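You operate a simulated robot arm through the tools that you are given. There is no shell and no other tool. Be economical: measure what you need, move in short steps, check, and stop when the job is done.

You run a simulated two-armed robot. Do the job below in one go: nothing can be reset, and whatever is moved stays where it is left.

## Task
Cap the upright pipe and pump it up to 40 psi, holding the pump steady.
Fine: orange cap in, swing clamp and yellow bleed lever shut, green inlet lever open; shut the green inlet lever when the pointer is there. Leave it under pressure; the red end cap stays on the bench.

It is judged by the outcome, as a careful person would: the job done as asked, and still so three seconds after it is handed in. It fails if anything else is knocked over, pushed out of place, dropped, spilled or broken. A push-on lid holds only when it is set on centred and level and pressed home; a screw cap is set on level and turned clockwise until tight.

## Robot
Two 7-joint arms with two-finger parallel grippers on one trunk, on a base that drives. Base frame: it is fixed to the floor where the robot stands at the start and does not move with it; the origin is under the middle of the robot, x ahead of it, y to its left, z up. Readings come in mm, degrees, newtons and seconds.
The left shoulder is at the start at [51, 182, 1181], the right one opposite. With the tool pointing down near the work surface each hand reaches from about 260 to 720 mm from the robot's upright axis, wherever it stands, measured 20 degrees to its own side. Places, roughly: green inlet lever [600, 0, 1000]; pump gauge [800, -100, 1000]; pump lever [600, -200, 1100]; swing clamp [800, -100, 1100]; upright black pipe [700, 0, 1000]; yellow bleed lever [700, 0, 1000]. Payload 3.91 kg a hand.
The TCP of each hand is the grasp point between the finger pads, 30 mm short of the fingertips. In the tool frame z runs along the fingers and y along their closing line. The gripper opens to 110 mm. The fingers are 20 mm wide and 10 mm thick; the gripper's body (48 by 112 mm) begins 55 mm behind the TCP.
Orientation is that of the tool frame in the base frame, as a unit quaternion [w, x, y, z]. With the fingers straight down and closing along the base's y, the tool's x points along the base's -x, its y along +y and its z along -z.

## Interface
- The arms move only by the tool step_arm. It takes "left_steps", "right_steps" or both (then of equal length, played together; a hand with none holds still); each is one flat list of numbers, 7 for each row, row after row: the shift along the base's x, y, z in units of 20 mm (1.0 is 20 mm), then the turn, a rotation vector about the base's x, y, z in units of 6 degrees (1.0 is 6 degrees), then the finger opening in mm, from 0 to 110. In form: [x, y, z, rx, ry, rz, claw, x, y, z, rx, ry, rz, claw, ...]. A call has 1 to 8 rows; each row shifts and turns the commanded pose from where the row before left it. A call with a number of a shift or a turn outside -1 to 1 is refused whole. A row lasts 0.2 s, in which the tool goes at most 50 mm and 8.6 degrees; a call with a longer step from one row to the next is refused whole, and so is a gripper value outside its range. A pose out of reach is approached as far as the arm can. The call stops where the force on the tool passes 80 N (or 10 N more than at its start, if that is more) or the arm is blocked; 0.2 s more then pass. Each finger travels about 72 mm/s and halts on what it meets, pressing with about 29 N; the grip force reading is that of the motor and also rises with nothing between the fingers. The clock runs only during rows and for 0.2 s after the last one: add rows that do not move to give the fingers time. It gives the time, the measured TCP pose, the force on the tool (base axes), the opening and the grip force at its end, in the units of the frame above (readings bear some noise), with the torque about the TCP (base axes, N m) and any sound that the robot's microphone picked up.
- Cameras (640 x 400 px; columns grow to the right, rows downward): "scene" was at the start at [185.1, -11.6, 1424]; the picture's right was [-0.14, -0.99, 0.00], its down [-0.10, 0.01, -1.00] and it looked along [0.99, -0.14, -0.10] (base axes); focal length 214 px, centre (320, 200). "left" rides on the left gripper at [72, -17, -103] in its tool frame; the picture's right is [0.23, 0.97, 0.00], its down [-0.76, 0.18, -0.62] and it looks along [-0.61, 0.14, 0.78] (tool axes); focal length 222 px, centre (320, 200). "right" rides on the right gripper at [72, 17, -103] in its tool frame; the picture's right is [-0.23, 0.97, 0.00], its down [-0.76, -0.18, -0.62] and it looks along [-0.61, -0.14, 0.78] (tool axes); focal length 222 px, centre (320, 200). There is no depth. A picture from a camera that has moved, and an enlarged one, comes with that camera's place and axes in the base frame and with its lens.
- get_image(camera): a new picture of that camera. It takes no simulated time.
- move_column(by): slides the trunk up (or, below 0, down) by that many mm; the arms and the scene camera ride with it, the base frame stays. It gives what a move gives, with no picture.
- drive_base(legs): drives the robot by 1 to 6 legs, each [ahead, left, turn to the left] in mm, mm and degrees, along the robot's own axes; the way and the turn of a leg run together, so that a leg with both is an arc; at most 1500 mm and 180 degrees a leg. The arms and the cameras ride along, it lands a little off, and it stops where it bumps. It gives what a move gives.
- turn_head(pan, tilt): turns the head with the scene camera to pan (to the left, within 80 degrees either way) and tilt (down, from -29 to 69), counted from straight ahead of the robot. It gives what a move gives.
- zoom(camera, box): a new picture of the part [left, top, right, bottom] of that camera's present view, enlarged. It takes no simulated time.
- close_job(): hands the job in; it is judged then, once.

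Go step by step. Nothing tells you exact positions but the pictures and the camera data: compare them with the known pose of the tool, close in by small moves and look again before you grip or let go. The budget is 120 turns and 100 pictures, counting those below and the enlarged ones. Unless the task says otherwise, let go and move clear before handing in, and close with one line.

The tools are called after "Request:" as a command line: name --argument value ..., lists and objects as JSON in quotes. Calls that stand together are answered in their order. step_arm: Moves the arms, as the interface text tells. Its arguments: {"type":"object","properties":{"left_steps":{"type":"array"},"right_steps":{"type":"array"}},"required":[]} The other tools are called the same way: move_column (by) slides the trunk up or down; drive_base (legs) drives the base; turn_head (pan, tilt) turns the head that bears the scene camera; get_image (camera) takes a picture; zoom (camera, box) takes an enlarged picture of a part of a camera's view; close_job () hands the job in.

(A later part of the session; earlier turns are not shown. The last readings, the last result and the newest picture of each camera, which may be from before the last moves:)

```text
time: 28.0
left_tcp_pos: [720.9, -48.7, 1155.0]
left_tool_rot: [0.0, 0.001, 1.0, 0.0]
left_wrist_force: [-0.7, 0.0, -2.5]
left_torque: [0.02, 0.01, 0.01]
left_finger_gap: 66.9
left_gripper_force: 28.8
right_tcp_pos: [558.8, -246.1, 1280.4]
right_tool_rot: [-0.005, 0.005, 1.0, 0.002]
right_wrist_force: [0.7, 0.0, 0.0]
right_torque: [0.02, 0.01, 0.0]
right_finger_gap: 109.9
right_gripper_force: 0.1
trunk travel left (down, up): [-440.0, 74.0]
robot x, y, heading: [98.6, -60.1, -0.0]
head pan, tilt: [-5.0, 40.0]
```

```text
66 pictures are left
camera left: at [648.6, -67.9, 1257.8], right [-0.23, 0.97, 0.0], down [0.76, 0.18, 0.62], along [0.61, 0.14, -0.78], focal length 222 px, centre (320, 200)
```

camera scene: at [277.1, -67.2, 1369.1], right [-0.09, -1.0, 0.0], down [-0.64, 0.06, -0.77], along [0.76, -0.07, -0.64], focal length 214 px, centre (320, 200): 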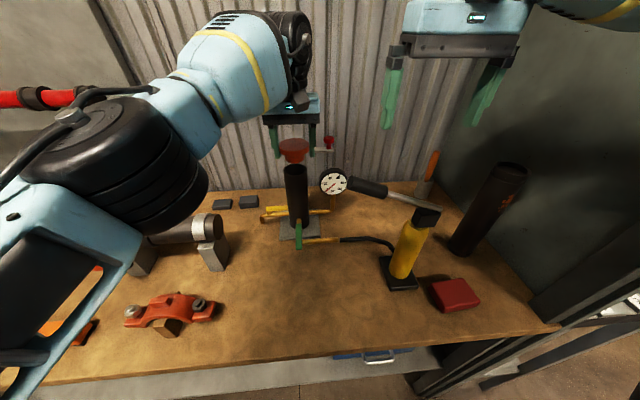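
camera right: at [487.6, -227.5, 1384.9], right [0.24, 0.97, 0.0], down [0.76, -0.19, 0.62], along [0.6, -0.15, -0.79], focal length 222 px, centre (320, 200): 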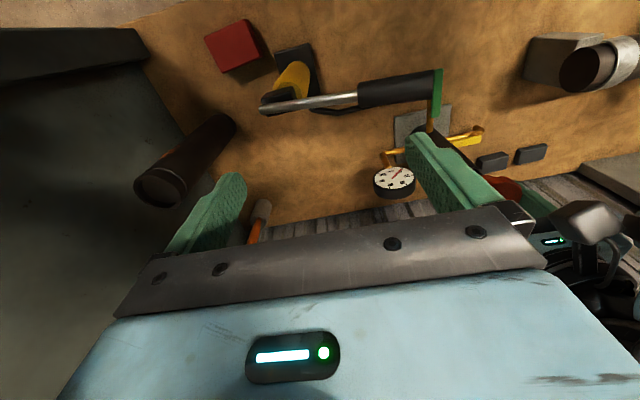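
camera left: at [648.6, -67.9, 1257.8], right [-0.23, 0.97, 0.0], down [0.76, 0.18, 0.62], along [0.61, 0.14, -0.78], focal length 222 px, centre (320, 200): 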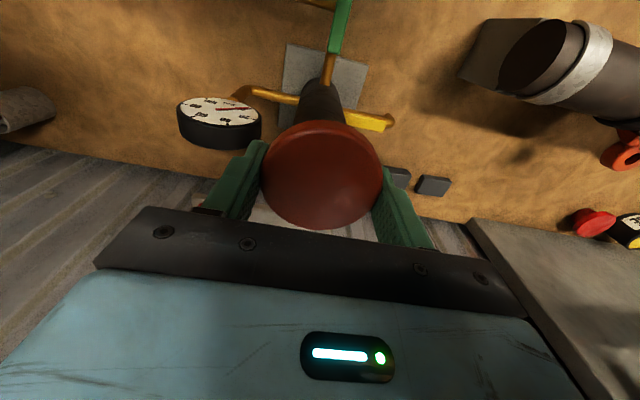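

Request:
zoom --camera "scene" --box '[256, 110, 352, 170]'

Request:
zoom --camera "left" --box '[224, 60, 416, 240]'

```text
6.67 times, centred on (304, 140) of scene
camera zoom: at [277.1, -67.2, 1369.1], right [-0.09, -1.0, 0.0], down [-0.64, 0.06, -0.77], along [0.76, -0.07, -0.64], focal length 1430 px, centre (427, 600)
```

zoom: 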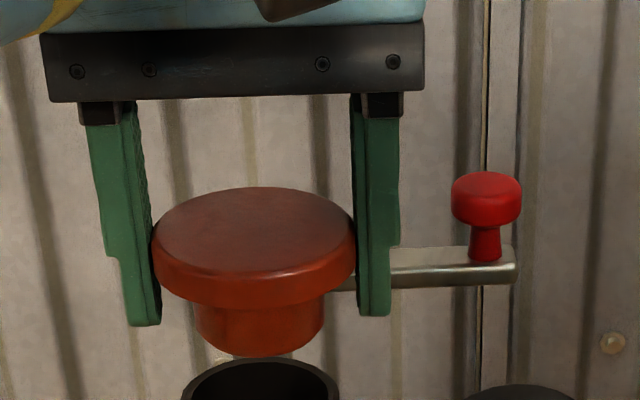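

```text
2.22 times, centred on (320, 150) of left
camera zoom: at [648.6, -67.9, 1257.8], right [-0.23, 0.97, 0.0], down [0.76, 0.18, 0.62], along [0.61, 0.14, -0.78], focal length 494 px, centre (320, 311)
```

zoom: 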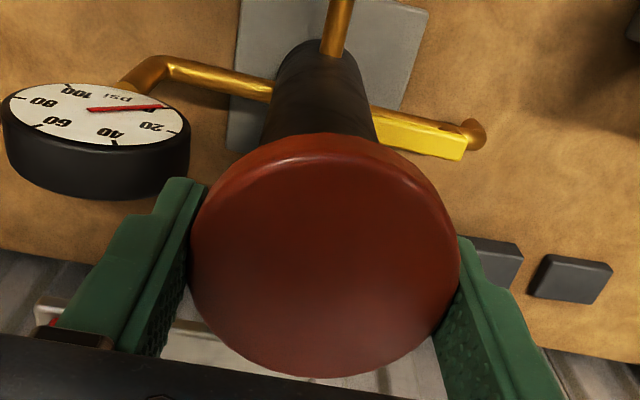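

The cap is level and its spigot is right above the pipe. I move the right camera to view both cap and rim from the side for the fore-aft offset.

Request:
step_arm --right_steps '[-0.3, 0.8, 0, 0, 0, 0, 110, -0.3, 0.8, 0, 0, 0, 0, 110, -0.3, 0.8, 0, 0, 0, 0, 110, -0.3, 0.8, 0, 0, 0, 0, 110]' --left_steps '[0.4, 0.15, -0.5, 0, 0, 0, 50, 0.1, 0, -0.2, 0, 0, 0, 50, 0, 0, 0, 0, 0, 0, 50, 0, 0, 0, 0, 0, 0, 50]'

Request:
zoom --camera "right" --box '[320, 60, 480, 260]'

Request:
zoom --camera "scene" --box '[256, 120, 352, 180]'

```text
time: 29.0
left_tcp_pos: [738.8, -22.0, 1142.3]
left_tool_rot: [0.001, -0.019, 1.0, -0.008]
left_wrist_force: [-0.3, -0.7, -2.0]
left_torque: [-0.02, 0.02, 0.02]
left_finger_gap: 66.9
left_gripper_force: 28.6
left hand out of reach, approached as far as the arm can: row 1
right_tcp_pos: [535.6, -178.6, 1281.3]
right_tool_rot: [-0.005, 0.006, 1.0, 0.001]
right_wrist_force: [0.5, 0.8, -0.2]
right_torque: [-0.01, 0.0, -0.01]
right_finger_gap: 110.0
right_gripper_force: 0.1
trunk travel left (down, up): [-440.0, 74.0]
robot x, y, heading: [96.1, -59.8, 0.1]
head pan, tilt: [-5.0, 40.0]
```

```text
2.00 times, centred on (400, 160) of right
camera zoom: at [463.8, -161.5, 1384.6], right [0.24, 0.97, 0.0], down [0.76, -0.19, 0.62], along [0.6, -0.15, -0.79], focal length 444 px, centre (160, 280)
```

zoom: 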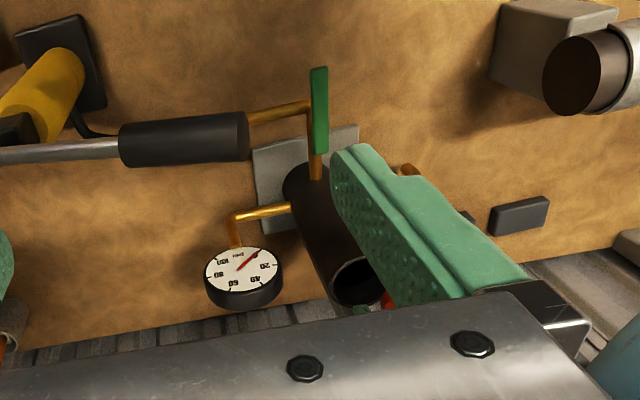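

```text
6.67 times, centred on (304, 150) of scene
camera zoom: at [277.3, -65.0, 1369.0], right [-0.09, -1.0, 0.0], down [-0.64, 0.06, -0.77], along [0.76, -0.07, -0.64], focal length 1430 px, centre (427, 533)
```

zoom: 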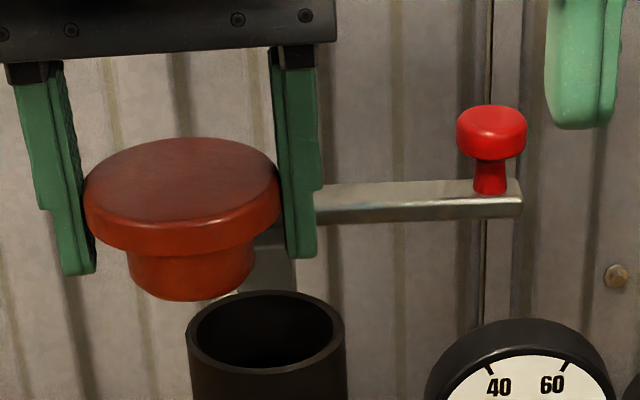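

The left arm is at its reach limit, so it drifted and tilted. I pull it back, raise the trunk and move the base a bit closer.

Request:
step_arm --left_steps '[-0.7, 0, 0.5, 0, 0, 0, 50, -0.7, 0, 0, 0, 0, 0, 50, -0.7, 0, 0, 0, 0, 0, 50, -0.7, 0, 0, 0, 0, 0, 50, -0.7, 0, 0, 0, 0, 0, 50]'

Request:
move_column --by 70

Request:
drive_base --legs '[[40, -20, 0]]'

```text
time: 30.2
left_tcp_pos: [657.6, -43.8, 1149.5]
left_tool_rot: [0.001, -0.001, 1.0, 0.0]
left_wrist_force: [0.1, 0.3, -2.7]
left_torque: [0.02, -0.01, -0.03]
left_finger_gap: 67.0
left_gripper_force: 28.2
right_tcp_pos: [534.3, -180.3, 1280.6]
right_tool_rot: [-0.004, 0.006, 1.0, 0.0]
right_wrist_force: [-0.3, -0.1, 0.1]
right_torque: [-0.02, -0.01, 0.0]
right_finger_gap: 109.8
right_gripper_force: 0.0
trunk travel left (down, up): [-440.0, 74.0]
robot x, y, heading: [97.2, -58.8, -0.1]
head pan, tilt: [-5.0, 40.0]
```

```text
time: 31.3
left_tcp_pos: [660.7, -44.7, 1216.0]
left_tool_rot: [-0.001, -0.001, 1.0, 0.0]
left_wrist_force: [-0.5, -0.2, -3.1]
left_torque: [0.01, 0.04, -0.01]
left_finger_gap: 67.3
left_gripper_force: 29.3
right_tcp_pos: [535.5, -180.1, 1347.7]
right_tool_rot: [-0.006, 0.005, 1.0, 0.001]
right_wrist_force: [0.5, 0.3, -1.5]
right_torque: [0.0, 0.02, -0.03]
right_finger_gap: 110.1
right_gripper_force: 0.0
trunk travel left (down, up): [-510.0, 4.0]
robot x, y, heading: [96.4, -57.9, -0.0]
head pan, tilt: [-5.0, 40.0]
```

```text
time: 32.2
left_tcp_pos: [693.9, -63.6, 1221.6]
left_tool_rot: [0.003, 0.001, 1.0, -0.001]
left_wrist_force: [-0.7, 0.4, -1.1]
left_torque: [0.02, -0.01, -0.01]
left_finger_gap: 67.2
left_gripper_force: 29.2
right_tcp_pos: [571.5, -198.6, 1352.1]
right_tool_rot: [-0.001, 0.005, 1.0, 0.002]
right_wrist_force: [-0.6, 0.0, -0.8]
right_torque: [-0.02, 0.0, -0.01]
right_finger_gap: 110.0
right_gripper_force: 0.0
trunk travel left (down, up): [-510.0, 4.0]
robot x, y, heading: [133.2, -78.2, 0.2]
head pan, tilt: [-5.0, 40.0]
```

Request:
step_arm --left_steps '[0.55, 0.3, -0.6, 0, 0, 0, 50, 0.55, 0.3, -0.6, 0, 0, 0, 50, 0.55, 0.27, -0.6, 0, 0, 0, 50, 0.5, 0, -0.6, 0, 0, 0, 50, 0, 0, -0.6, 0, 0, 0, 50, 0, 0, -0.6, 0, 0, 0, 50, 0, 0, 0, 0, 0, 0, 50]' --right_steps '[-0.4, 0.5, -0.6, 0, 0, 0, 110, -0.4, 0.5, -0.6, 0, 0, 0, 110, -0.4, 0.5, -0.6, 0, 0, 0, 110, -0.4, 0.5, -0.6, 0, 0, 0, 110, -0.4, 0.3, -0.6, 0, 0, 0, 110, 0, 0, -0.6, 0, 0, 0, 110, 0, 0, 0, 0, 0, 0, 110]'

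Request:
get_image --camera "right"

Request:
zoom --camera "scene" --box '[256, 125, 384, 205]'

```text
time: 33.8
left_tcp_pos: [741.5, -46.5, 1146.4]
left_tool_rot: [0.001, -0.001, 1.0, 0.0]
left_wrist_force: [-0.6, 0.1, -1.8]
left_torque: [0.02, 0.0, 0.0]
left_finger_gap: 67.0
left_gripper_force: 28.9
right_tcp_pos: [535.1, -152.7, 1279.4]
right_tool_rot: [-0.003, 0.004, 1.0, 0.0]
right_wrist_force: [0.1, 0.0, -0.4]
right_torque: [-0.01, 0.03, -0.02]
right_finger_gap: 110.2
right_gripper_force: 0.1
trunk travel left (down, up): [-510.0, 4.0]
robot x, y, heading: [138.5, -84.9, 0.0]
head pan, tilt: [-5.0, 40.0]
```

```text
61 pictures are left
camera right: at [462.2, -135.5, 1383.6], right [0.24, 0.97, 0.0], down [0.76, -0.19, 0.62], along [0.6, -0.15, -0.79], focal length 222 px, centre (320, 200)
```

right: 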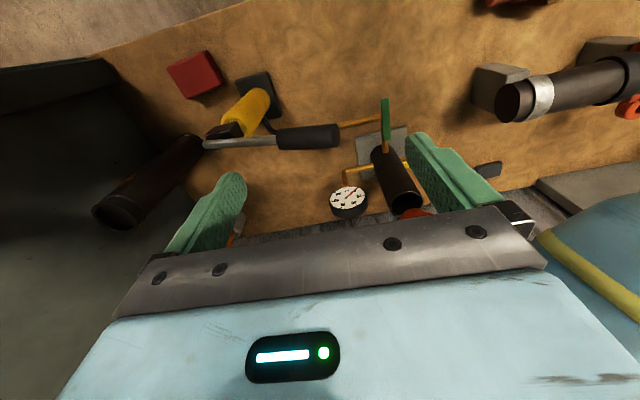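

```text
5.00 times, centred on (320, 165) of scene
camera zoom: at [239.6, -85.7, 1450.9], right [-0.09, -1.0, 0.0], down [-0.64, 0.06, -0.77], along [0.76, -0.07, -0.64], focal length 1072 px, centre (320, 375)
```

zoom: 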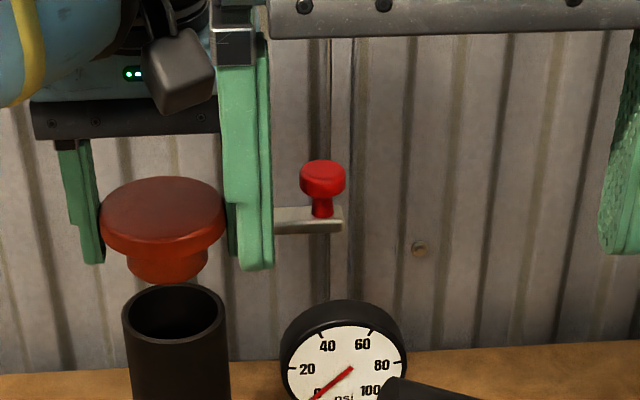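

The camera places the pipe rim at ≈[734,−46,1087] again. I lower the cap to just above the rim and compare the two directly.

Request:
step_arm --left_steps '[-0.1, 0, -0.5, 0, 0, 0, 50, -0.1, 0, -0.5, 0, 0, 0, 50, 0, 0, 0, 0, 0, 0, 50]' --right_steps '[0, -1, 0, 0, 0, 0, 110, 0, -1, 0, 0, 0, 0, 110, 0, -1, 0, 0, 0, 0, 110]'

Request:
zoom --camera "scene" --box '[264, 140, 344, 190]'

Request:
get_image --camera "right"

```text
time: 34.6
left_tcp_pos: [736.7, -46.7, 1127.3]
left_tool_rot: [0.0, 0.0, 1.0, 0.0]
left_wrist_force: [-0.6, 1.0, -3.2]
left_torque: [0.04, 0.03, 0.02]
left_finger_gap: 66.7
left_gripper_force: 29.0
right_tcp_pos: [534.1, -213.8, 1279.1]
right_tool_rot: [-0.003, 0.005, 1.0, 0.001]
right_wrist_force: [-0.1, 0.5, -1.0]
right_torque: [0.0, 0.01, -0.01]
right_finger_gap: 110.0
right_gripper_force: 0.1
trunk travel left (down, up): [-510.0, 4.0]
robot x, y, heading: [139.3, -81.1, 0.1]
head pan, tilt: [-5.0, 40.0]
```

```text
8.00 times, centred on (304, 165) of scene
camera zoom: at [239.9, -86.4, 1450.9], right [-0.09, -1.0, 0.0], down [-0.64, 0.06, -0.77], along [0.76, -0.07, -0.64], focal length 1716 px, centre (448, 480)
```

zoom: 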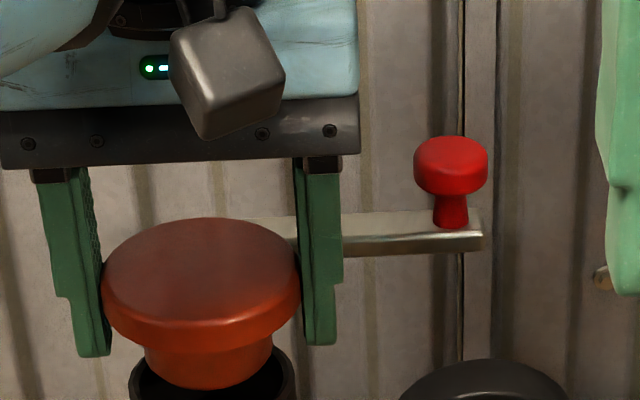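

```text
58 pictures are left
camera right: at [463.1, -196.5, 1383.8], right [0.24, 0.97, 0.0], down [0.76, -0.19, 0.62], along [0.6, -0.15, -0.79], focal length 222 px, centre (320, 200)
```

right: 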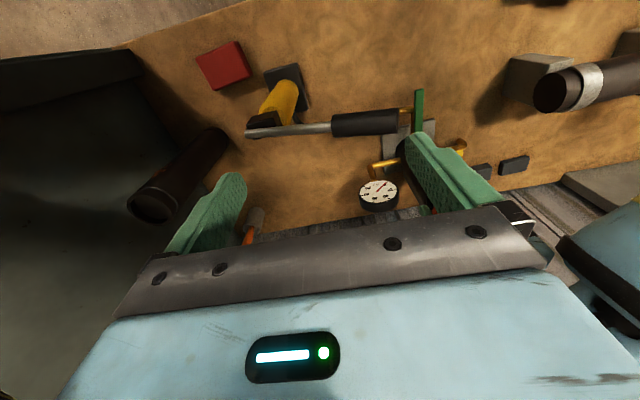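

Request:
zoom --camera "scene" --box '[264, 160, 344, 210]'

```text
8.00 times, centred on (304, 185) of scene
camera zoom: at [239.9, -86.4, 1450.9], right [-0.09, -1.0, 0.0], down [-0.64, 0.06, -0.77], along [0.76, -0.07, -0.64], focal length 1716 px, centre (448, 320)
```

zoom: 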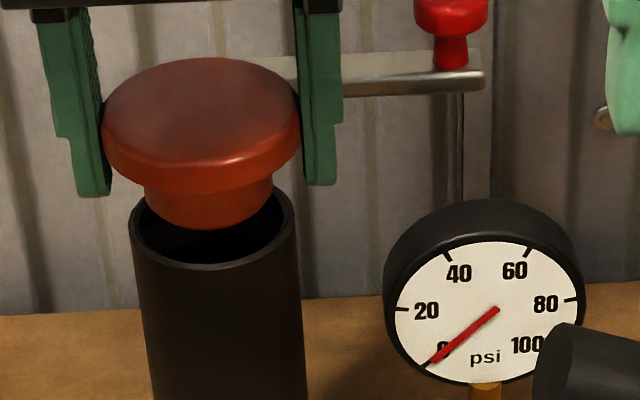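

Request:
step_arm --left_steps '[0, 0, -0.4, 0, 0, 0, 50, 0, 0, 0, 0, 0, 0, 50]'

Request:
zoom --camera "scene" --box '[264, 160, 344, 210]'

```text
time: 35.2
left_tcp_pos: [736.6, -46.9, 1119.5]
left_tool_rot: [0.0, 0.001, 1.0, 0.0]
left_wrist_force: [0.0, 0.7, -1.9]
left_torque: [0.01, -0.05, 0.02]
left_finger_gap: 67.1
left_gripper_force: 28.5
right_tcp_pos: [534.3, -213.4, 1279.6]
right_tool_rot: [-0.003, 0.005, 1.0, 0.001]
right_wrist_force: [0.6, 0.1, 0.0]
right_torque: [-0.03, 0.04, 0.0]
right_finger_gap: 110.1
right_gripper_force: 0.0
trunk travel left (down, up): [-510.0, 4.0]
robot x, y, heading: [135.5, -78.9, 0.3]
head pan, tilt: [-5.0, 40.0]
```

```text
8.00 times, centred on (304, 185) of scene
camera zoom: at [240.1, -85.6, 1450.9], right [-0.09, -1.0, 0.0], down [-0.64, 0.06, -0.77], along [0.76, -0.07, -0.64], focal length 1716 px, centre (448, 320)
```

zoom: 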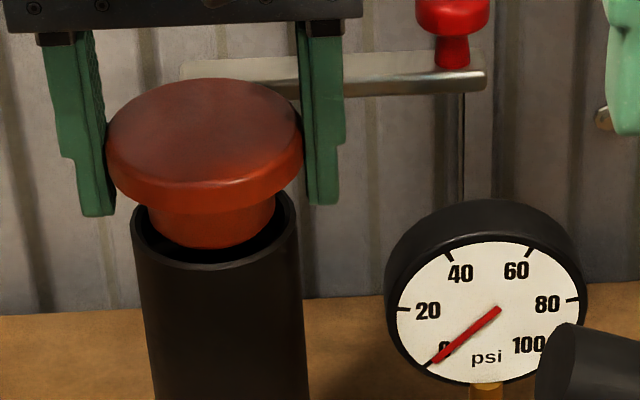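

Request:
step_arm --left_steps '[0, 0, -0.2, 0, 0, 0, 50, 0, 0, -0.1, 0, 0, 0, 50, 0, 0, 0, 0, 0, 0, 50]'

Request:
zoom --camera "scene" --box '[264, 160, 344, 210]'

```text
time: 36.0
left_tcp_pos: [736.7, -46.5, 1113.7]
left_tool_rot: [0.001, 0.0, 1.0, -0.001]
left_wrist_force: [-0.7, 0.6, -1.6]
left_torque: [0.0, 0.01, 0.03]
left_finger_gap: 66.9
left_gripper_force: 30.0
right_tcp_pos: [535.2, -212.5, 1279.4]
right_tool_rot: [-0.003, 0.004, 1.0, 0.001]
right_wrist_force: [-0.3, -0.4, -0.1]
right_torque: [0.01, -0.03, 0.0]
right_finger_gap: 109.9
right_gripper_force: 0.1
trunk travel left (down, up): [-510.0, 4.0]
robot x, y, heading: [140.5, -76.8, -0.2]
head pan, tilt: [-5.0, 40.0]
```

```text
8.00 times, centred on (304, 185) of scene
camera zoom: at [240.2, -85.5, 1450.9], right [-0.09, -1.0, 0.0], down [-0.64, 0.06, -0.77], along [0.76, -0.07, -0.64], focal length 1716 px, centre (448, 320)
```

zoom: 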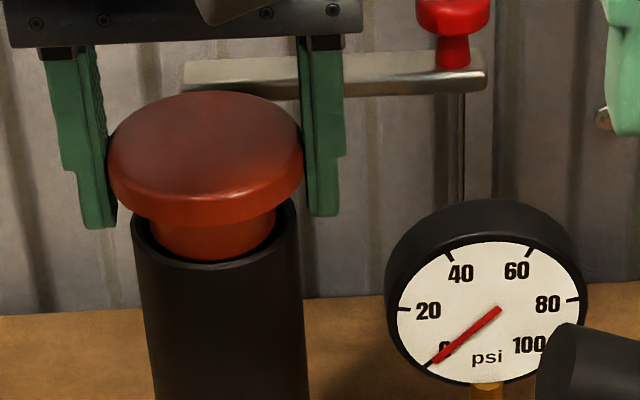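

Request:
step_arm --left_steps '[0, 0, -0.2, 0, 0, 0, 50, 0, 0, -0.15, 0, 0, 0, 50, 0, 0, 0, 0, 0, 0, 50]'

Request:
zoom --camera "scene" --box '[264, 160, 344, 210]'

```text
time: 36.8
left_tcp_pos: [736.5, -46.4, 1111.1]
left_tool_rot: [0.005, -0.001, 1.0, -0.001]
left_wrist_force: [6.9, 0.3, 29.1]
left_torque: [-0.02, 0.4, 0.03]
left_finger_gap: 67.1
left_gripper_force: 28.9
right_tcp_pos: [533.1, -213.8, 1280.7]
right_tool_rot: [-0.002, 0.005, 1.0, 0.001]
right_wrist_force: [-1.1, -0.5, -0.1]
right_torque: [-0.01, 0.0, 0.04]
right_finger_gap: 110.2
right_gripper_force: 0.0
trunk travel left (down, up): [-510.0, 4.0]
robot x, y, heading: [141.0, -78.2, -0.4]
head pan, tilt: [-5.0, 40.0]
```

```text
8.00 times, centred on (304, 185) of scene
camera zoom: at [238.1, -85.6, 1451.3], right [-0.09, -1.0, 0.0], down [-0.64, 0.06, -0.77], along [0.76, -0.07, -0.64], focal length 1716 px, centre (448, 320)
```

zoom: 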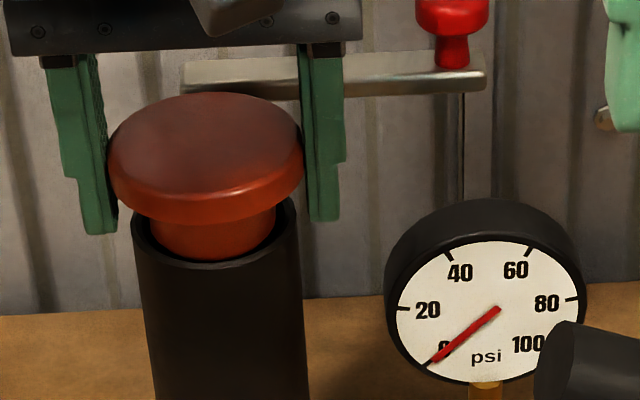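

Contact is on the near (−x) edge (force and torque agree), so the cap is a few mm too near. I raise slightly, shift +x 4 mm, and try again.

Request:
step_arm --left_steps '[0, 0, 0.3, 0, 0, 0, 50, 0.2, 0, 0, 0, 0, 0, 50, 0, 0, -0.2, 0, 0, 0, 50, 0, 0, -0.15, 0, 0, 0, 50, 0, 0, 0, 0, 0, 0, 50]'

```text
time: 38.0
left_tcp_pos: [741.1, -46.1, 1103.7]
left_tool_rot: [0.001, 0.0, 1.0, 0.0]
left_wrist_force: [1.1, 0.1, -2.8]
left_torque: [0.01, -0.02, 0.02]
left_finger_gap: 66.9
left_gripper_force: 28.9
right_tcp_pos: [534.2, -213.0, 1279.5]
right_tool_rot: [-0.004, 0.005, 1.0, 0.001]
right_wrist_force: [0.9, 0.3, -0.2]
right_torque: [0.04, -0.01, -0.02]
right_finger_gap: 110.1
right_gripper_force: 0.2
trunk travel left (down, up): [-510.0, 4.0]
robot x, y, heading: [136.6, -82.6, -0.3]
head pan, tilt: [-5.0, 40.0]
```

It is inside now without force. I keep lowering gently until it seats.

Request:
step_arm --left_steps '[0, 0, -0.15, 0, 0, 0, 50, 0, 0, -0.15, 0, 0, 0, 50, 0, 0, 0, 0, 0, 0, 50]'

Request:
zoom --camera "scene" --box '[264, 160, 344, 210]'

```text
time: 38.8
left_tcp_pos: [741.0, -46.0, 1098.8]
left_tool_rot: [0.0, 0.0, 1.0, 0.0]
left_wrist_force: [0.1, -1.3, -2.0]
left_torque: [0.01, 0.0, 0.01]
left_finger_gap: 66.7
left_gripper_force: 28.7
right_tcp_pos: [533.6, -212.6, 1278.0]
right_tool_rot: [-0.003, 0.004, 1.0, 0.001]
right_wrist_force: [-0.4, -0.2, 0.1]
right_torque: [0.01, 0.01, 0.03]
right_finger_gap: 109.9
right_gripper_force: 0.0
trunk travel left (down, up): [-510.0, 4.0]
robot x, y, heading: [138.0, -78.7, -0.0]
head pan, tilt: [-5.0, 40.0]
```

```text
8.00 times, centred on (304, 185) of scene
camera zoom: at [240.3, -85.5, 1450.8], right [-0.09, -1.0, 0.0], down [-0.64, 0.06, -0.77], along [0.76, -0.07, -0.64], focal length 1716 px, centre (448, 320)
```

zoom: 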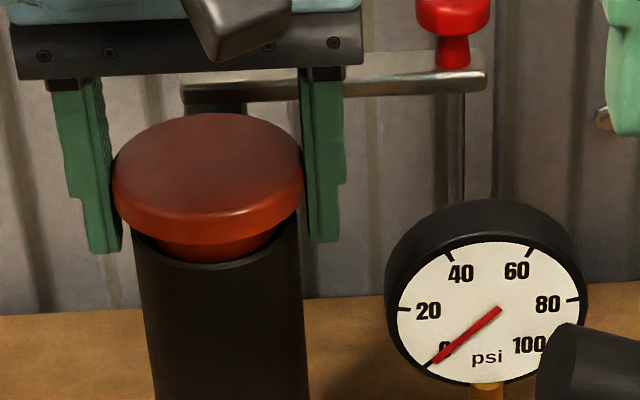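

Request:
step_arm --left_steps '[0, 0, -0.2, 0, 0, 0, 50, 0, 0, -0.15, 0, 0, 0, 50, 0, 0, -0.15, 0, 0, 0, 50, 0, 0, 0, 0, 0, 0, 50]'

```text
time: 39.8
left_tcp_pos: [740.8, -46.5, 1088.1]
left_tool_rot: [0.001, 0.0, 1.0, 0.0]
left_wrist_force: [-0.3, 0.8, -2.5]
left_torque: [0.01, -0.03, 0.0]
left_finger_gap: 66.9
left_gripper_force: 28.5
right_tcp_pos: [534.8, -213.7, 1278.6]
right_tool_rot: [-0.004, 0.004, 1.0, 0.002]
right_wrist_force: [-0.6, 0.2, 0.0]
right_torque: [0.01, 0.05, -0.01]
right_finger_gap: 110.1
right_gripper_force: 0.1
trunk travel left (down, up): [-510.0, 4.0]
robot x, y, heading: [138.5, -75.6, 0.2]
head pan, tilt: [-5.0, 40.0]
```

Request:
step_arm --left_steps '[0, 0, -0.15, 0, 0, 0, 50, 0, 0, -0.1, 0, 0, 0, 50, 0, 0, 0, 0, 0, 0, 50]'

Request:
zoom --camera "scene" --box '[264, 160, 344, 210]'

```text
time: 40.6
left_tcp_pos: [741.4, -46.9, 1085.7]
left_tool_rot: [0.003, 0.0, 1.0, 0.0]
left_wrist_force: [2.6, -1.2, 5.3]
left_torque: [-0.02, -0.25, 0.02]
left_finger_gap: 66.9
left_gripper_force: 29.1
right_tcp_pos: [533.5, -212.7, 1280.0]
right_tool_rot: [-0.002, 0.006, 1.0, 0.001]
right_wrist_force: [0.0, 0.0, 0.1]
right_torque: [0.0, 0.03, -0.01]
right_finger_gap: 109.7
right_gripper_force: 0.0
trunk travel left (down, up): [-510.0, 4.0]
robot x, y, heading: [139.6, -79.1, 0.1]
head pan, tilt: [-5.0, 40.0]
```

```text
8.00 times, centred on (304, 185) of scene
camera zoom: at [239.6, -85.6, 1451.0], right [-0.09, -1.0, 0.0], down [-0.64, 0.06, -0.77], along [0.76, -0.07, -0.64], focal length 1716 px, centre (448, 320)
```

zoom: 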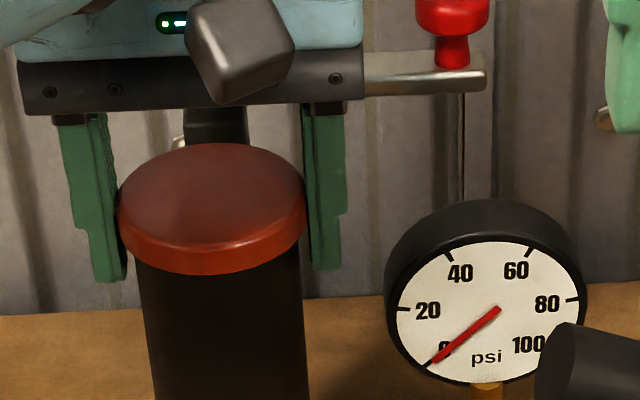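

Seating now. I press it home firmly.

Request:
step_arm --left_steps '[0, 0, -0.1, 0, 0, 0, 50, 0, 0, -0.1, 0, 0, 0, 50, 0, 0, -0.1, 0, 0, 0, 50, 0, 0, 0, 0, 0, 0, 50]'

```text
time: 41.6
left_tcp_pos: [741.3, -46.4, 1082.7]
left_tool_rot: [0.005, 0.0, 1.0, -0.002]
left_wrist_force: [4.4, -0.7, 27.3]
left_torque: [-0.02, 0.0, 0.02]
left_finger_gap: 67.2
left_gripper_force: 28.8
right_tcp_pos: [531.6, -213.8, 1280.8]
right_tool_rot: [-0.003, 0.004, 1.0, 0.001]
right_wrist_force: [0.0, 0.3, -0.5]
right_torque: [-0.01, 0.02, -0.03]
right_finger_gap: 110.1
right_gripper_force: 0.1
trunk travel left (down, up): [-510.0, 4.0]
robot x, y, heading: [139.1, -75.9, -0.1]
head pan, tilt: [-5.0, 40.0]
```

Request:
step_arm --left_steps '[0, 0, -0.15, 0, 0, 0, 50, 0, 0, -0.15, 0, 0, 0, 50, 0, 0, 0, 0, 0, 0, 50]'

Request:
zoom --camera "scene" --box '[264, 150, 344, 200]'

```text
time: 42.4
left_tcp_pos: [739.6, -46.0, 1076.6]
left_tool_rot: [0.003, 0.0, 1.0, -0.001]
left_wrist_force: [0.4, 0.9, 28.2]
left_torque: [0.02, 0.11, 0.0]
left_finger_gap: 66.8
left_gripper_force: 29.3
right_tcp_pos: [531.6, -212.5, 1281.1]
right_tool_rot: [-0.003, 0.004, 1.0, 0.001]
right_wrist_force: [-1.0, 0.2, -0.3]
right_torque: [0.02, 0.01, -0.01]
right_finger_gap: 109.9
right_gripper_force: 0.0
trunk travel left (down, up): [-510.0, 4.0]
robot x, y, heading: [136.4, -75.8, -0.0]
head pan, tilt: [-5.0, 40.0]
```

```text
8.00 times, centred on (304, 175) of scene
camera zoom: at [237.3, -85.5, 1451.1], right [-0.09, -1.0, 0.0], down [-0.64, 0.06, -0.77], along [0.76, -0.07, -0.64], focal length 1716 px, centre (448, 400)
```

zoom: 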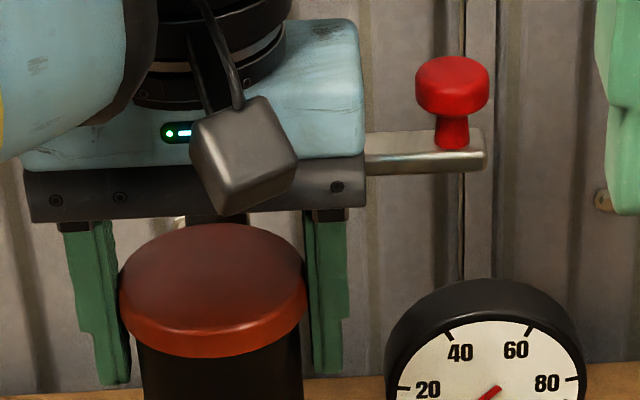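

The cap is home (fingers now slip down it at 28 N). I open slightly and lift off.

Request:
step_arm --left_steps '[0, 0, 0, 0, 0, 0, 80, 0, 0, 0, 0, 0, 0, 80, 0, 0, 0.5, 0, 0, 0, 80, 0, 0, 1, 0, 0, 0, 80, 0, 0, 1, 0, 0, 0, 80, 0, 0, 1, 0, 0, 0, 80, 0, 0, 1, 0, 0, 0, 80, 0, 0, 1, 0, 0, 0, 80]'

Request:
get_image --camera "left"

Request:
zoom --camera "scene" --box '[240, 140, 400, 240]'

```text
time: 44.2
left_tcp_pos: [736.5, -46.2, 1183.7]
left_tool_rot: [0.001, 0.0, 1.0, -0.001]
left_wrist_force: [-0.4, 0.2, -0.3]
left_torque: [0.0, -0.04, 0.0]
left_finger_gap: 80.2
left_gripper_force: 0.0
right_tcp_pos: [534.5, -212.8, 1280.5]
right_tool_rot: [-0.004, 0.006, 1.0, 0.001]
right_wrist_force: [0.3, 0.1, -0.1]
right_torque: [0.03, 0.01, 0.01]
right_finger_gap: 110.0
right_gripper_force: 0.1
trunk travel left (down, up): [-510.0, 4.0]
robot x, y, heading: [141.8, -79.5, 0.1]
head pan, tilt: [-5.0, 40.0]
```

```text
50 pictures are left
camera left: at [664.7, -63.5, 1286.9], right [-0.23, 0.97, 0.0], down [0.76, 0.18, 0.62], along [0.61, 0.14, -0.78], focal length 222 px, centre (320, 200)
```

left: 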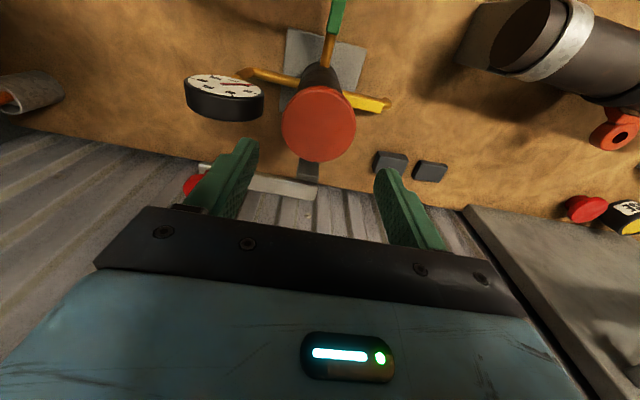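

```text
4.00 times, centred on (320, 190) of scene
camera zoom: at [239.4, -85.7, 1451.0], right [-0.09, -1.0, 0.0], down [-0.64, 0.06, -0.77], along [0.76, -0.07, -0.64], focal length 858 px, centre (320, 240)
```

zoom: 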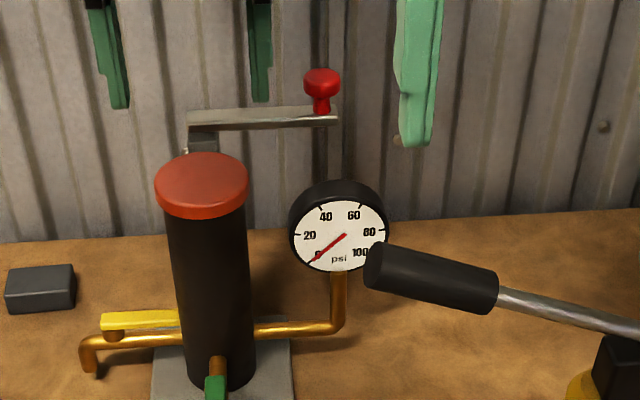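

Cap is in place. Clamp pivot ≈[794,−43], knob ≈[791,−137,1134], arm top ≈1108. I retract the left hand and bring the right hand over the knob.

Request:
step_arm --left_steps '[-0.8, 0.4, 1, 0, 0, 0, 80, -0.8, 0.8, 1, 0, 0, 0, 80, -1, 1, 0, 0, 0, 0, 80, -1, 1, 0, 0, 0, 0, 80, -1, 1, 0, 0, 0, 0, 80, -1, 1, 0, 0, 0, 0, 80, -1, 1, 0, 0, 0, 0, 80, -1, 0.5, 0, 0, 0, 0, 80]' --right_steps '[0, 0, 0, 0, 0, 0, 70, 0, 0, 0, 0, 0, 0, 70, 1, 0, 0, 0, 0, 0, 70, 1, 0, 0, 0, 0, 0, 70, 1, 0, 0, 0, 0, 0, 70, 1, 0, 0, 0, 0, 0, 70, 1, 0, 0, 0, 0, 0, 70, 1, 0, 0, 0, 0, 0, 70]'

Request:
step_arm --right_steps '[1, 0.5, -0.3, 0, 0, 0, 70, 1, 0.6, -0.5, 0, 0, 0, 70, 1, 0.7, -0.5, 0, 0, 0, 70, 1, 0.7, -0.5, 0, 0, 0, 70, 1, 0.7, -0.5, 0, 0, 0, 70, 1, 0.6, -0.5, 0, 0, 0, 70, 0.8, 0, -0.5, 0, 0, 0, 70]'

Request:
get_image --camera "right"

Request:
zoom --camera "scene" --box '[256, 110, 384, 190]'

```text
time: 46.0
left_tcp_pos: [655.2, 67.3, 1241.7]
left_tool_rot: [0.001, -0.001, 1.0, -0.001]
left_wrist_force: [0.3, 0.3, -0.3]
left_torque: [-0.01, 0.03, -0.01]
left_finger_gap: 80.0
left_gripper_force: 0.0
left hand out of reach, approached as far as the arm can: row 1, 2, 3, 4, 5
right_tcp_pos: [654.1, -212.7, 1279.1]
right_tool_rot: [-0.003, 0.004, 1.0, 0.001]
right_wrist_force: [0.3, 0.3, 1.0]
right_torque: [-0.03, 0.0, -0.03]
right_finger_gap: 69.9
right_gripper_force: 0.0
trunk travel left (down, up): [-510.0, 4.0]
robot x, y, heading: [136.6, -76.3, 0.1]
head pan, tilt: [-5.0, 40.0]
```

```text
time: 47.6
left_tcp_pos: [656.2, 65.9, 1241.2]
left_tool_rot: [0.001, 0.0, 1.0, -0.001]
left_wrist_force: [0.4, 0.5, -0.1]
left_torque: [0.02, 0.01, 0.0]
left_finger_gap: 80.3
left_gripper_force: 0.0
right_tcp_pos: [744.5, -153.4, 1207.7]
right_tool_rot: [-0.003, 0.005, 1.0, 0.001]
right_wrist_force: [-0.3, -0.6, -1.4]
right_torque: [0.02, -0.02, 0.03]
right_finger_gap: 70.1
right_gripper_force: 0.1
right hand out of reach, approached as far as the arm can: row 5, 6, 7
trunk travel left (down, up): [-510.0, 4.0]
robot x, y, heading: [137.9, -84.6, -0.1]
head pan, tilt: [-5.0, 40.0]
```

```text
48 pictures are left
camera right: at [673.7, -136.0, 1311.5], right [0.24, 0.97, 0.0], down [0.76, -0.19, 0.62], along [0.6, -0.15, -0.79], focal length 222 px, centre (320, 200)
```

right: 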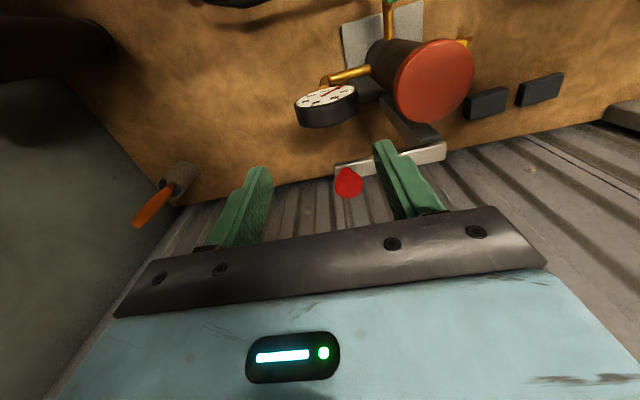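

```text
5.00 times, centred on (320, 150) of scene
camera zoom: at [240.2, -85.5, 1450.9], right [-0.09, -1.0, 0.0], down [-0.64, 0.06, -0.77], along [0.76, -0.07, -0.64], focal length 1072 px, centre (320, 450)
```

zoom: 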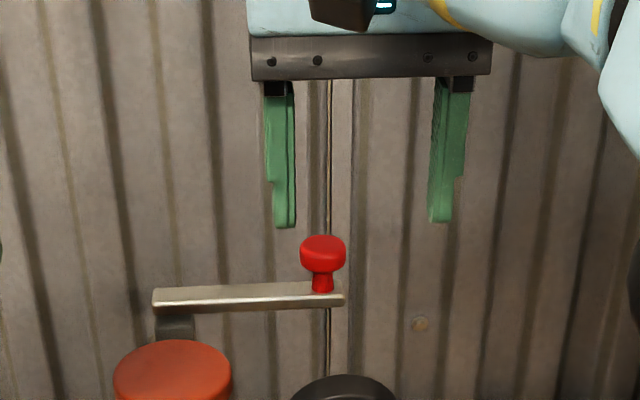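

The right arm runs out of reach when pointing straight down, so I tilt its fingers forward ~36° while moving over the knob.

Request:
step_arm --right_steps '[0, 0.4, 0, 0, -1, 0, 70, 0, 0.4, 0, 0, -1, 0, 70, 0, 0, 0, 0, -1, 0, 70, 0, 0, 0, 0, -1, 0, 70, 0, 0, 0, 0, -1, 0, 70, 0, 0, 0, 0, -1, 0, 70, 0, 0, 0, 0, 0, 0, 70]'

```text
time: 49.2
left_tcp_pos: [656.1, 66.5, 1241.3]
left_tool_rot: [0.001, 0.0, 1.0, 0.0]
left_wrist_force: [-0.1, 0.2, -0.2]
left_torque: [0.03, 0.0, 0.01]
left_finger_gap: 79.9
left_gripper_force: 0.1
right_tcp_pos: [744.3, -138.1, 1207.6]
right_tool_rot: [0.306, 0.005, 0.952, 0.002]
right_wrist_force: [0.3, -0.2, 0.6]
right_torque: [0.01, -0.02, 0.0]
right_finger_gap: 70.1
right_gripper_force: 0.1
trunk travel left (down, up): [-510.0, 4.0]
robot x, y, heading: [139.7, -75.3, -0.2]
head pan, tilt: [-5.0, 40.0]
```

Request:
step_arm --right_steps '[0.8, 0, 0, 0, 0, 0, 70, 0.8, 0, 0, 0, 0, 0, 70, 0.8, 0, -0.5, 0, 0, 0, 70, 0, 0, -0.7, 0, 0, 0, 70, 0, 0, -0.6, 0, 0, 0, 70, 0, 0, -0.5, 0, 0, 0, 70]'

Request:
get_image --camera "right"

Request:
zoom --camera "scene" --box '[256, 110, 384, 190]'

```text
time: 50.6
left_tcp_pos: [654.9, 66.2, 1239.8]
left_tool_rot: [0.0, 0.0, 1.0, -0.001]
left_wrist_force: [0.0, 0.7, 0.2]
left_torque: [0.01, -0.04, 0.01]
left_finger_gap: 80.3
left_gripper_force: 0.0
right_tcp_pos: [793.6, -137.1, 1161.2]
right_tool_rot: [0.306, 0.005, 0.952, 0.003]
right_wrist_force: [-0.7, -0.2, -0.8]
right_torque: [0.01, 0.02, 0.04]
right_finger_gap: 70.0
right_gripper_force: 0.0
trunk travel left (down, up): [-510.0, 4.0]
robot x, y, heading: [136.5, -79.8, -0.0]
head pan, tilt: [-5.0, 40.0]
```

```text
46 pictures are left
camera right: at [674.6, -119.4, 1203.4], right [0.19, 0.97, 0.14], down [0.26, -0.19, 0.95], along [0.95, -0.15, -0.28], focal length 222 px, centre (320, 200)
```

right: 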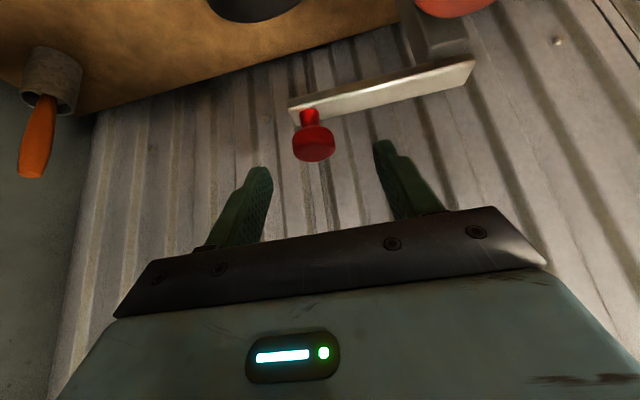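

```text
5.00 times, centred on (320, 150) of scene
camera zoom: at [240.2, -85.5, 1450.8], right [-0.09, -1.0, 0.0], down [-0.64, 0.06, -0.77], along [0.76, -0.07, -0.64], focal length 1072 px, centre (320, 450)
```

zoom: 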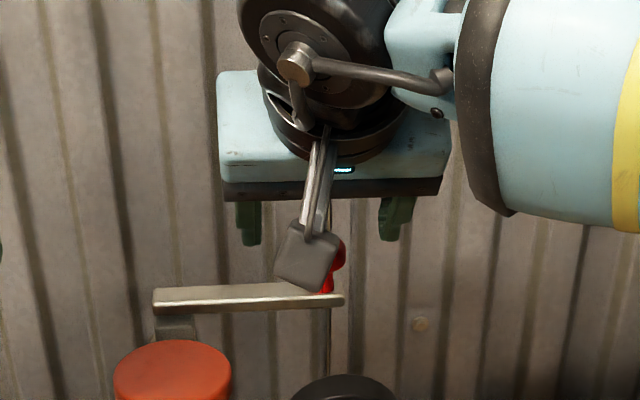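

Knob is centred between the fingers. I lower and close on it.

Request:
step_arm --right_steps '[0, 0, -0.4, 0, 0, 0, 70, 0, 0, -0.4, 0, 0, 0, 70, 0, 0, 0, 0, 0, 0, 40, 0, 0, 0, 0, 0, 0, 15, 0, 0, 0, 0, 0, 0, 15, 0, 0, 0, 0, 0, 0, 15]'

Request:
get_image --camera "right"

```text
time: 52.0
left_tcp_pos: [654.7, 66.3, 1241.0]
left_tool_rot: [0.001, 0.001, 1.0, 0.0]
left_wrist_force: [0.5, 0.6, 0.1]
left_torque: [0.01, 0.01, 0.02]
left_finger_gap: 80.2
left_gripper_force: 0.1
right_tcp_pos: [793.7, -137.5, 1144.6]
right_tool_rot: [0.305, 0.004, 0.952, 0.002]
right_wrist_force: [-1.5, -3.9, 0.3]
right_torque: [-0.12, -0.08, -0.06]
right_finger_gap: 27.0
right_gripper_force: 45.0
trunk travel left (down, up): [-510.0, 4.0]
robot x, y, heading: [139.2, -82.1, -0.2]
head pan, tilt: [-5.0, 40.0]
```

```text
44 pictures are left
camera right: at [674.6, -120.5, 1187.8], right [0.19, 0.97, 0.14], down [0.25, -0.19, 0.95], along [0.95, -0.15, -0.28], focal length 222 px, centre (320, 200)
```

right: 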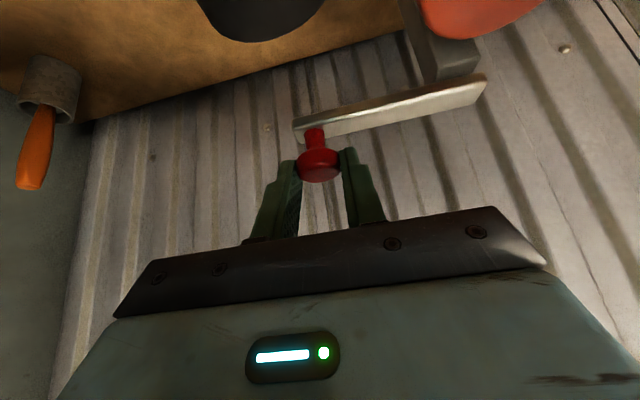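

Knob gripped. I swing it along the arc toward the robot, first three steps, while moving the left hand further aside.

Request:
step_arm --right_steps '[-0.712, 0.056, 0, 0, 0, 0, 15, -0.694, 0.167, 0, 0, 0, 0, 15, -0.66, 0.273, 0, 0, 0, 0, 15, 0, 0, 0, 0, 0, 0, 15]' --left_steps '[-0.5, 1, 0, 0, 0, 0, 80, -0.5, 1, 0, 0, 0, 0, 80, -0.5, 1, 0, 0, 0, 0, 80, -0.5, 1, 0, 0, 0, 0, 80]'

Request:
get_image --camera "right"

```text
time: 53.0
left_tcp_pos: [614.7, 144.0, 1241.1]
left_tool_rot: [0.0, 0.001, 1.0, -0.001]
left_wrist_force: [0.5, 0.5, -1.2]
left_torque: [0.0, 0.0, 0.01]
left_finger_gap: 80.1
left_gripper_force: 0.0
right_tcp_pos: [750.9, -131.0, 1145.1]
right_tool_rot: [0.305, 0.006, 0.952, 0.001]
right_wrist_force: [-2.4, -12.9, 1.1]
right_torque: [-0.47, -0.16, -0.57]
right_finger_gap: 26.9
right_gripper_force: 44.9
trunk travel left (down, up): [-510.0, 4.0]
robot x, y, heading: [138.7, -77.6, -0.1]
head pan, tilt: [-5.0, 40.0]
```

```text
43 pictures are left
camera right: at [632.3, -112.3, 1187.9], right [0.19, 0.97, 0.14], down [0.26, -0.19, 0.95], along [0.95, -0.15, -0.28], focal length 222 px, centre (320, 200)
```

right: 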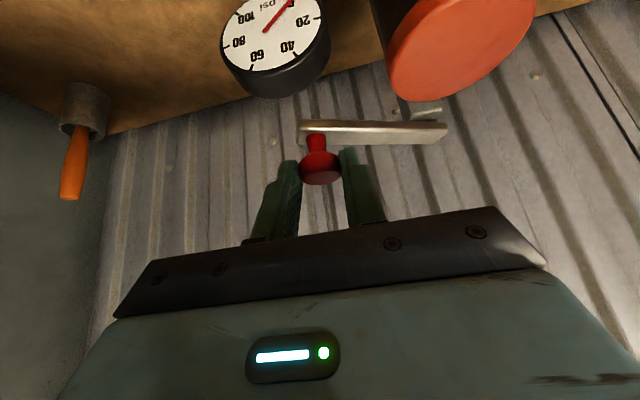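

Request:
step_arm --right_steps '[-0.65, 0.34, 0, 0, 0, 0, 15, -0.57, 0.44, 0, 0, 0, 0, 15, -0.49, 0.54, 0, 0, 0, 0, 15, 0, 0, 0, 0, 0, 0, 15]'

Request:
step_arm --right_steps '[-0.4, 0.62, 0, 0, 0, 0, 15, -0.28, 0.69, 0, 0, 0, 0, 15, 0, 0, 0, 0, 0, 0, 15]'

Request:
get_image --camera "right"

Request:
zoom --camera "scene" --box '[256, 110, 384, 190]'

```text
time: 54.0
left_tcp_pos: [613.9, 142.8, 1241.8]
left_tool_rot: [0.002, 0.0, 1.0, 0.001]
left_wrist_force: [0.1, 0.0, 0.8]
left_torque: [0.0, 0.02, 0.04]
left_finger_gap: 80.1
left_gripper_force: 0.0
right_tcp_pos: [714.3, -103.0, 1145.7]
right_tool_rot: [0.306, 0.004, 0.952, 0.002]
right_wrist_force: [-13.4, -17.0, -3.0]
right_torque: [-0.38, 0.27, -0.59]
right_finger_gap: 27.1
right_gripper_force: 45.3
trunk travel left (down, up): [-510.0, 4.0]
robot x, y, heading: [138.1, -83.5, 0.2]
head pan, tilt: [-5.0, 40.0]
```

```text
time: 54.8
left_tcp_pos: [615.0, 146.0, 1241.9]
left_tool_rot: [0.001, 0.0, 1.0, 0.001]
left_wrist_force: [-0.1, 0.2, -0.3]
left_torque: [0.02, 0.0, 0.04]
left_finger_gap: 79.9
left_gripper_force: 0.1
right_tcp_pos: [702.1, -73.9, 1145.9]
right_tool_rot: [0.306, 0.002, 0.952, 0.005]
right_wrist_force: [-5.4, -4.9, -4.0]
right_torque: [-0.03, -0.11, -0.27]
right_finger_gap: 27.3
right_gripper_force: 44.8
trunk travel left (down, up): [-510.0, 4.0]
robot x, y, heading: [138.3, -76.8, -0.1]
head pan, tilt: [-5.0, 40.0]
```

```text
42 pictures are left
camera right: at [584.1, -56.8, 1187.9], right [0.19, 0.97, 0.14], down [0.26, -0.19, 0.95], along [0.95, -0.14, -0.28], focal length 222 px, centre (320, 200)
```

right: 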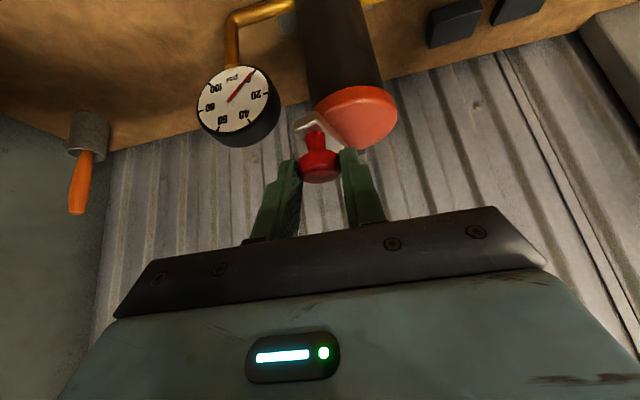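

```text
5.00 times, centred on (320, 150) of scene
camera zoom: at [239.7, -86.2, 1450.8], right [-0.09, -1.0, 0.0], down [-0.64, 0.06, -0.77], along [0.76, -0.07, -0.64], focal length 1072 px, centre (320, 450)
```

zoom: 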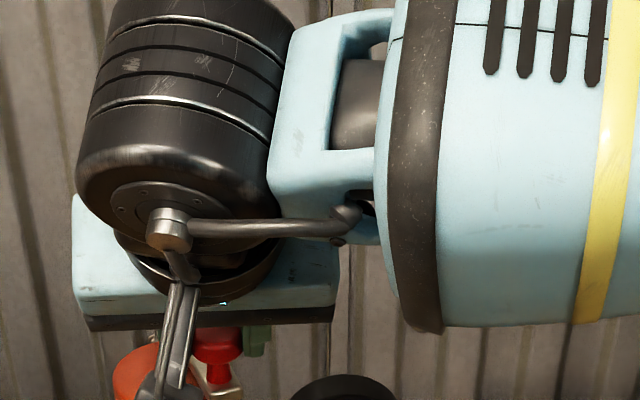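

Request:
step_arm --right_steps '[-0.18, 0.6, 0, 0, 0, 0, 15, -0.05, 0.5, 0, 0, 0, 0, 15, 0, 0.3, 0, 0, 0, 0, 15, 0, 0, 0, 0, 0, 0, 15]'

Request:
get_image --camera "right"

```text
time: 55.8
left_tcp_pos: [615.5, 145.6, 1241.1]
left_tool_rot: [0.001, -0.001, 1.0, 0.001]
left_wrist_force: [-0.4, 0.0, -0.6]
left_torque: [-0.01, 0.0, 0.0]
left_finger_gap: 80.5
left_gripper_force: 0.0
right_tcp_pos: [698.4, -47.5, 1145.7]
right_tool_rot: [0.306, 0.004, 0.952, 0.004]
right_wrist_force: [-3.7, -6.1, -0.9]
right_torque: [-0.12, 0.17, -0.54]
right_finger_gap: 26.8
right_gripper_force: 45.2
trunk travel left (down, up): [-510.0, 4.0]
robot x, y, heading: [140.5, -77.1, 0.1]
head pan, tilt: [-5.0, 40.0]
```

```text
40 pictures are left
camera right: at [580.2, -30.0, 1188.1], right [0.19, 0.97, 0.14], down [0.25, -0.19, 0.95], along [0.95, -0.14, -0.28], focal length 222 px, centre (320, 200)
```

right: 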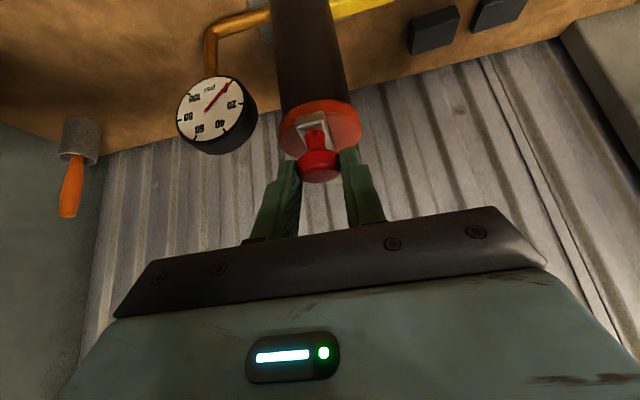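

The clamp arm lies over the cap. I nudge it a little further to see whether there is a stop.

Request:
step_arm --right_steps '[0, 0.2, 0, 0, 0, 0, 15, 0, 0.2, 0, 0, 0, 0, 15, 0, 0, 0, 0, 0, 0, 15]'

```text
time: 56.6
left_tcp_pos: [615.1, 141.9, 1240.6]
left_tool_rot: [0.002, 0.0, 1.0, 0.001]
left_wrist_force: [0.3, 0.4, 0.4]
left_torque: [0.0, 0.03, 0.02]
left_finger_gap: 80.0
left_gripper_force: 0.0
right_tcp_pos: [698.8, -44.5, 1146.4]
right_tool_rot: [0.305, 0.008, 0.952, 0.0]
right_wrist_force: [-6.5, -26.9, 0.1]
right_torque: [-0.59, 0.03, -0.37]
right_finger_gap: 27.2
right_gripper_force: 45.4
trunk travel left (down, up): [-510.0, 4.0]
robot x, y, heading: [134.5, -81.4, -0.3]
head pan, tilt: [-5.0, 40.0]
```

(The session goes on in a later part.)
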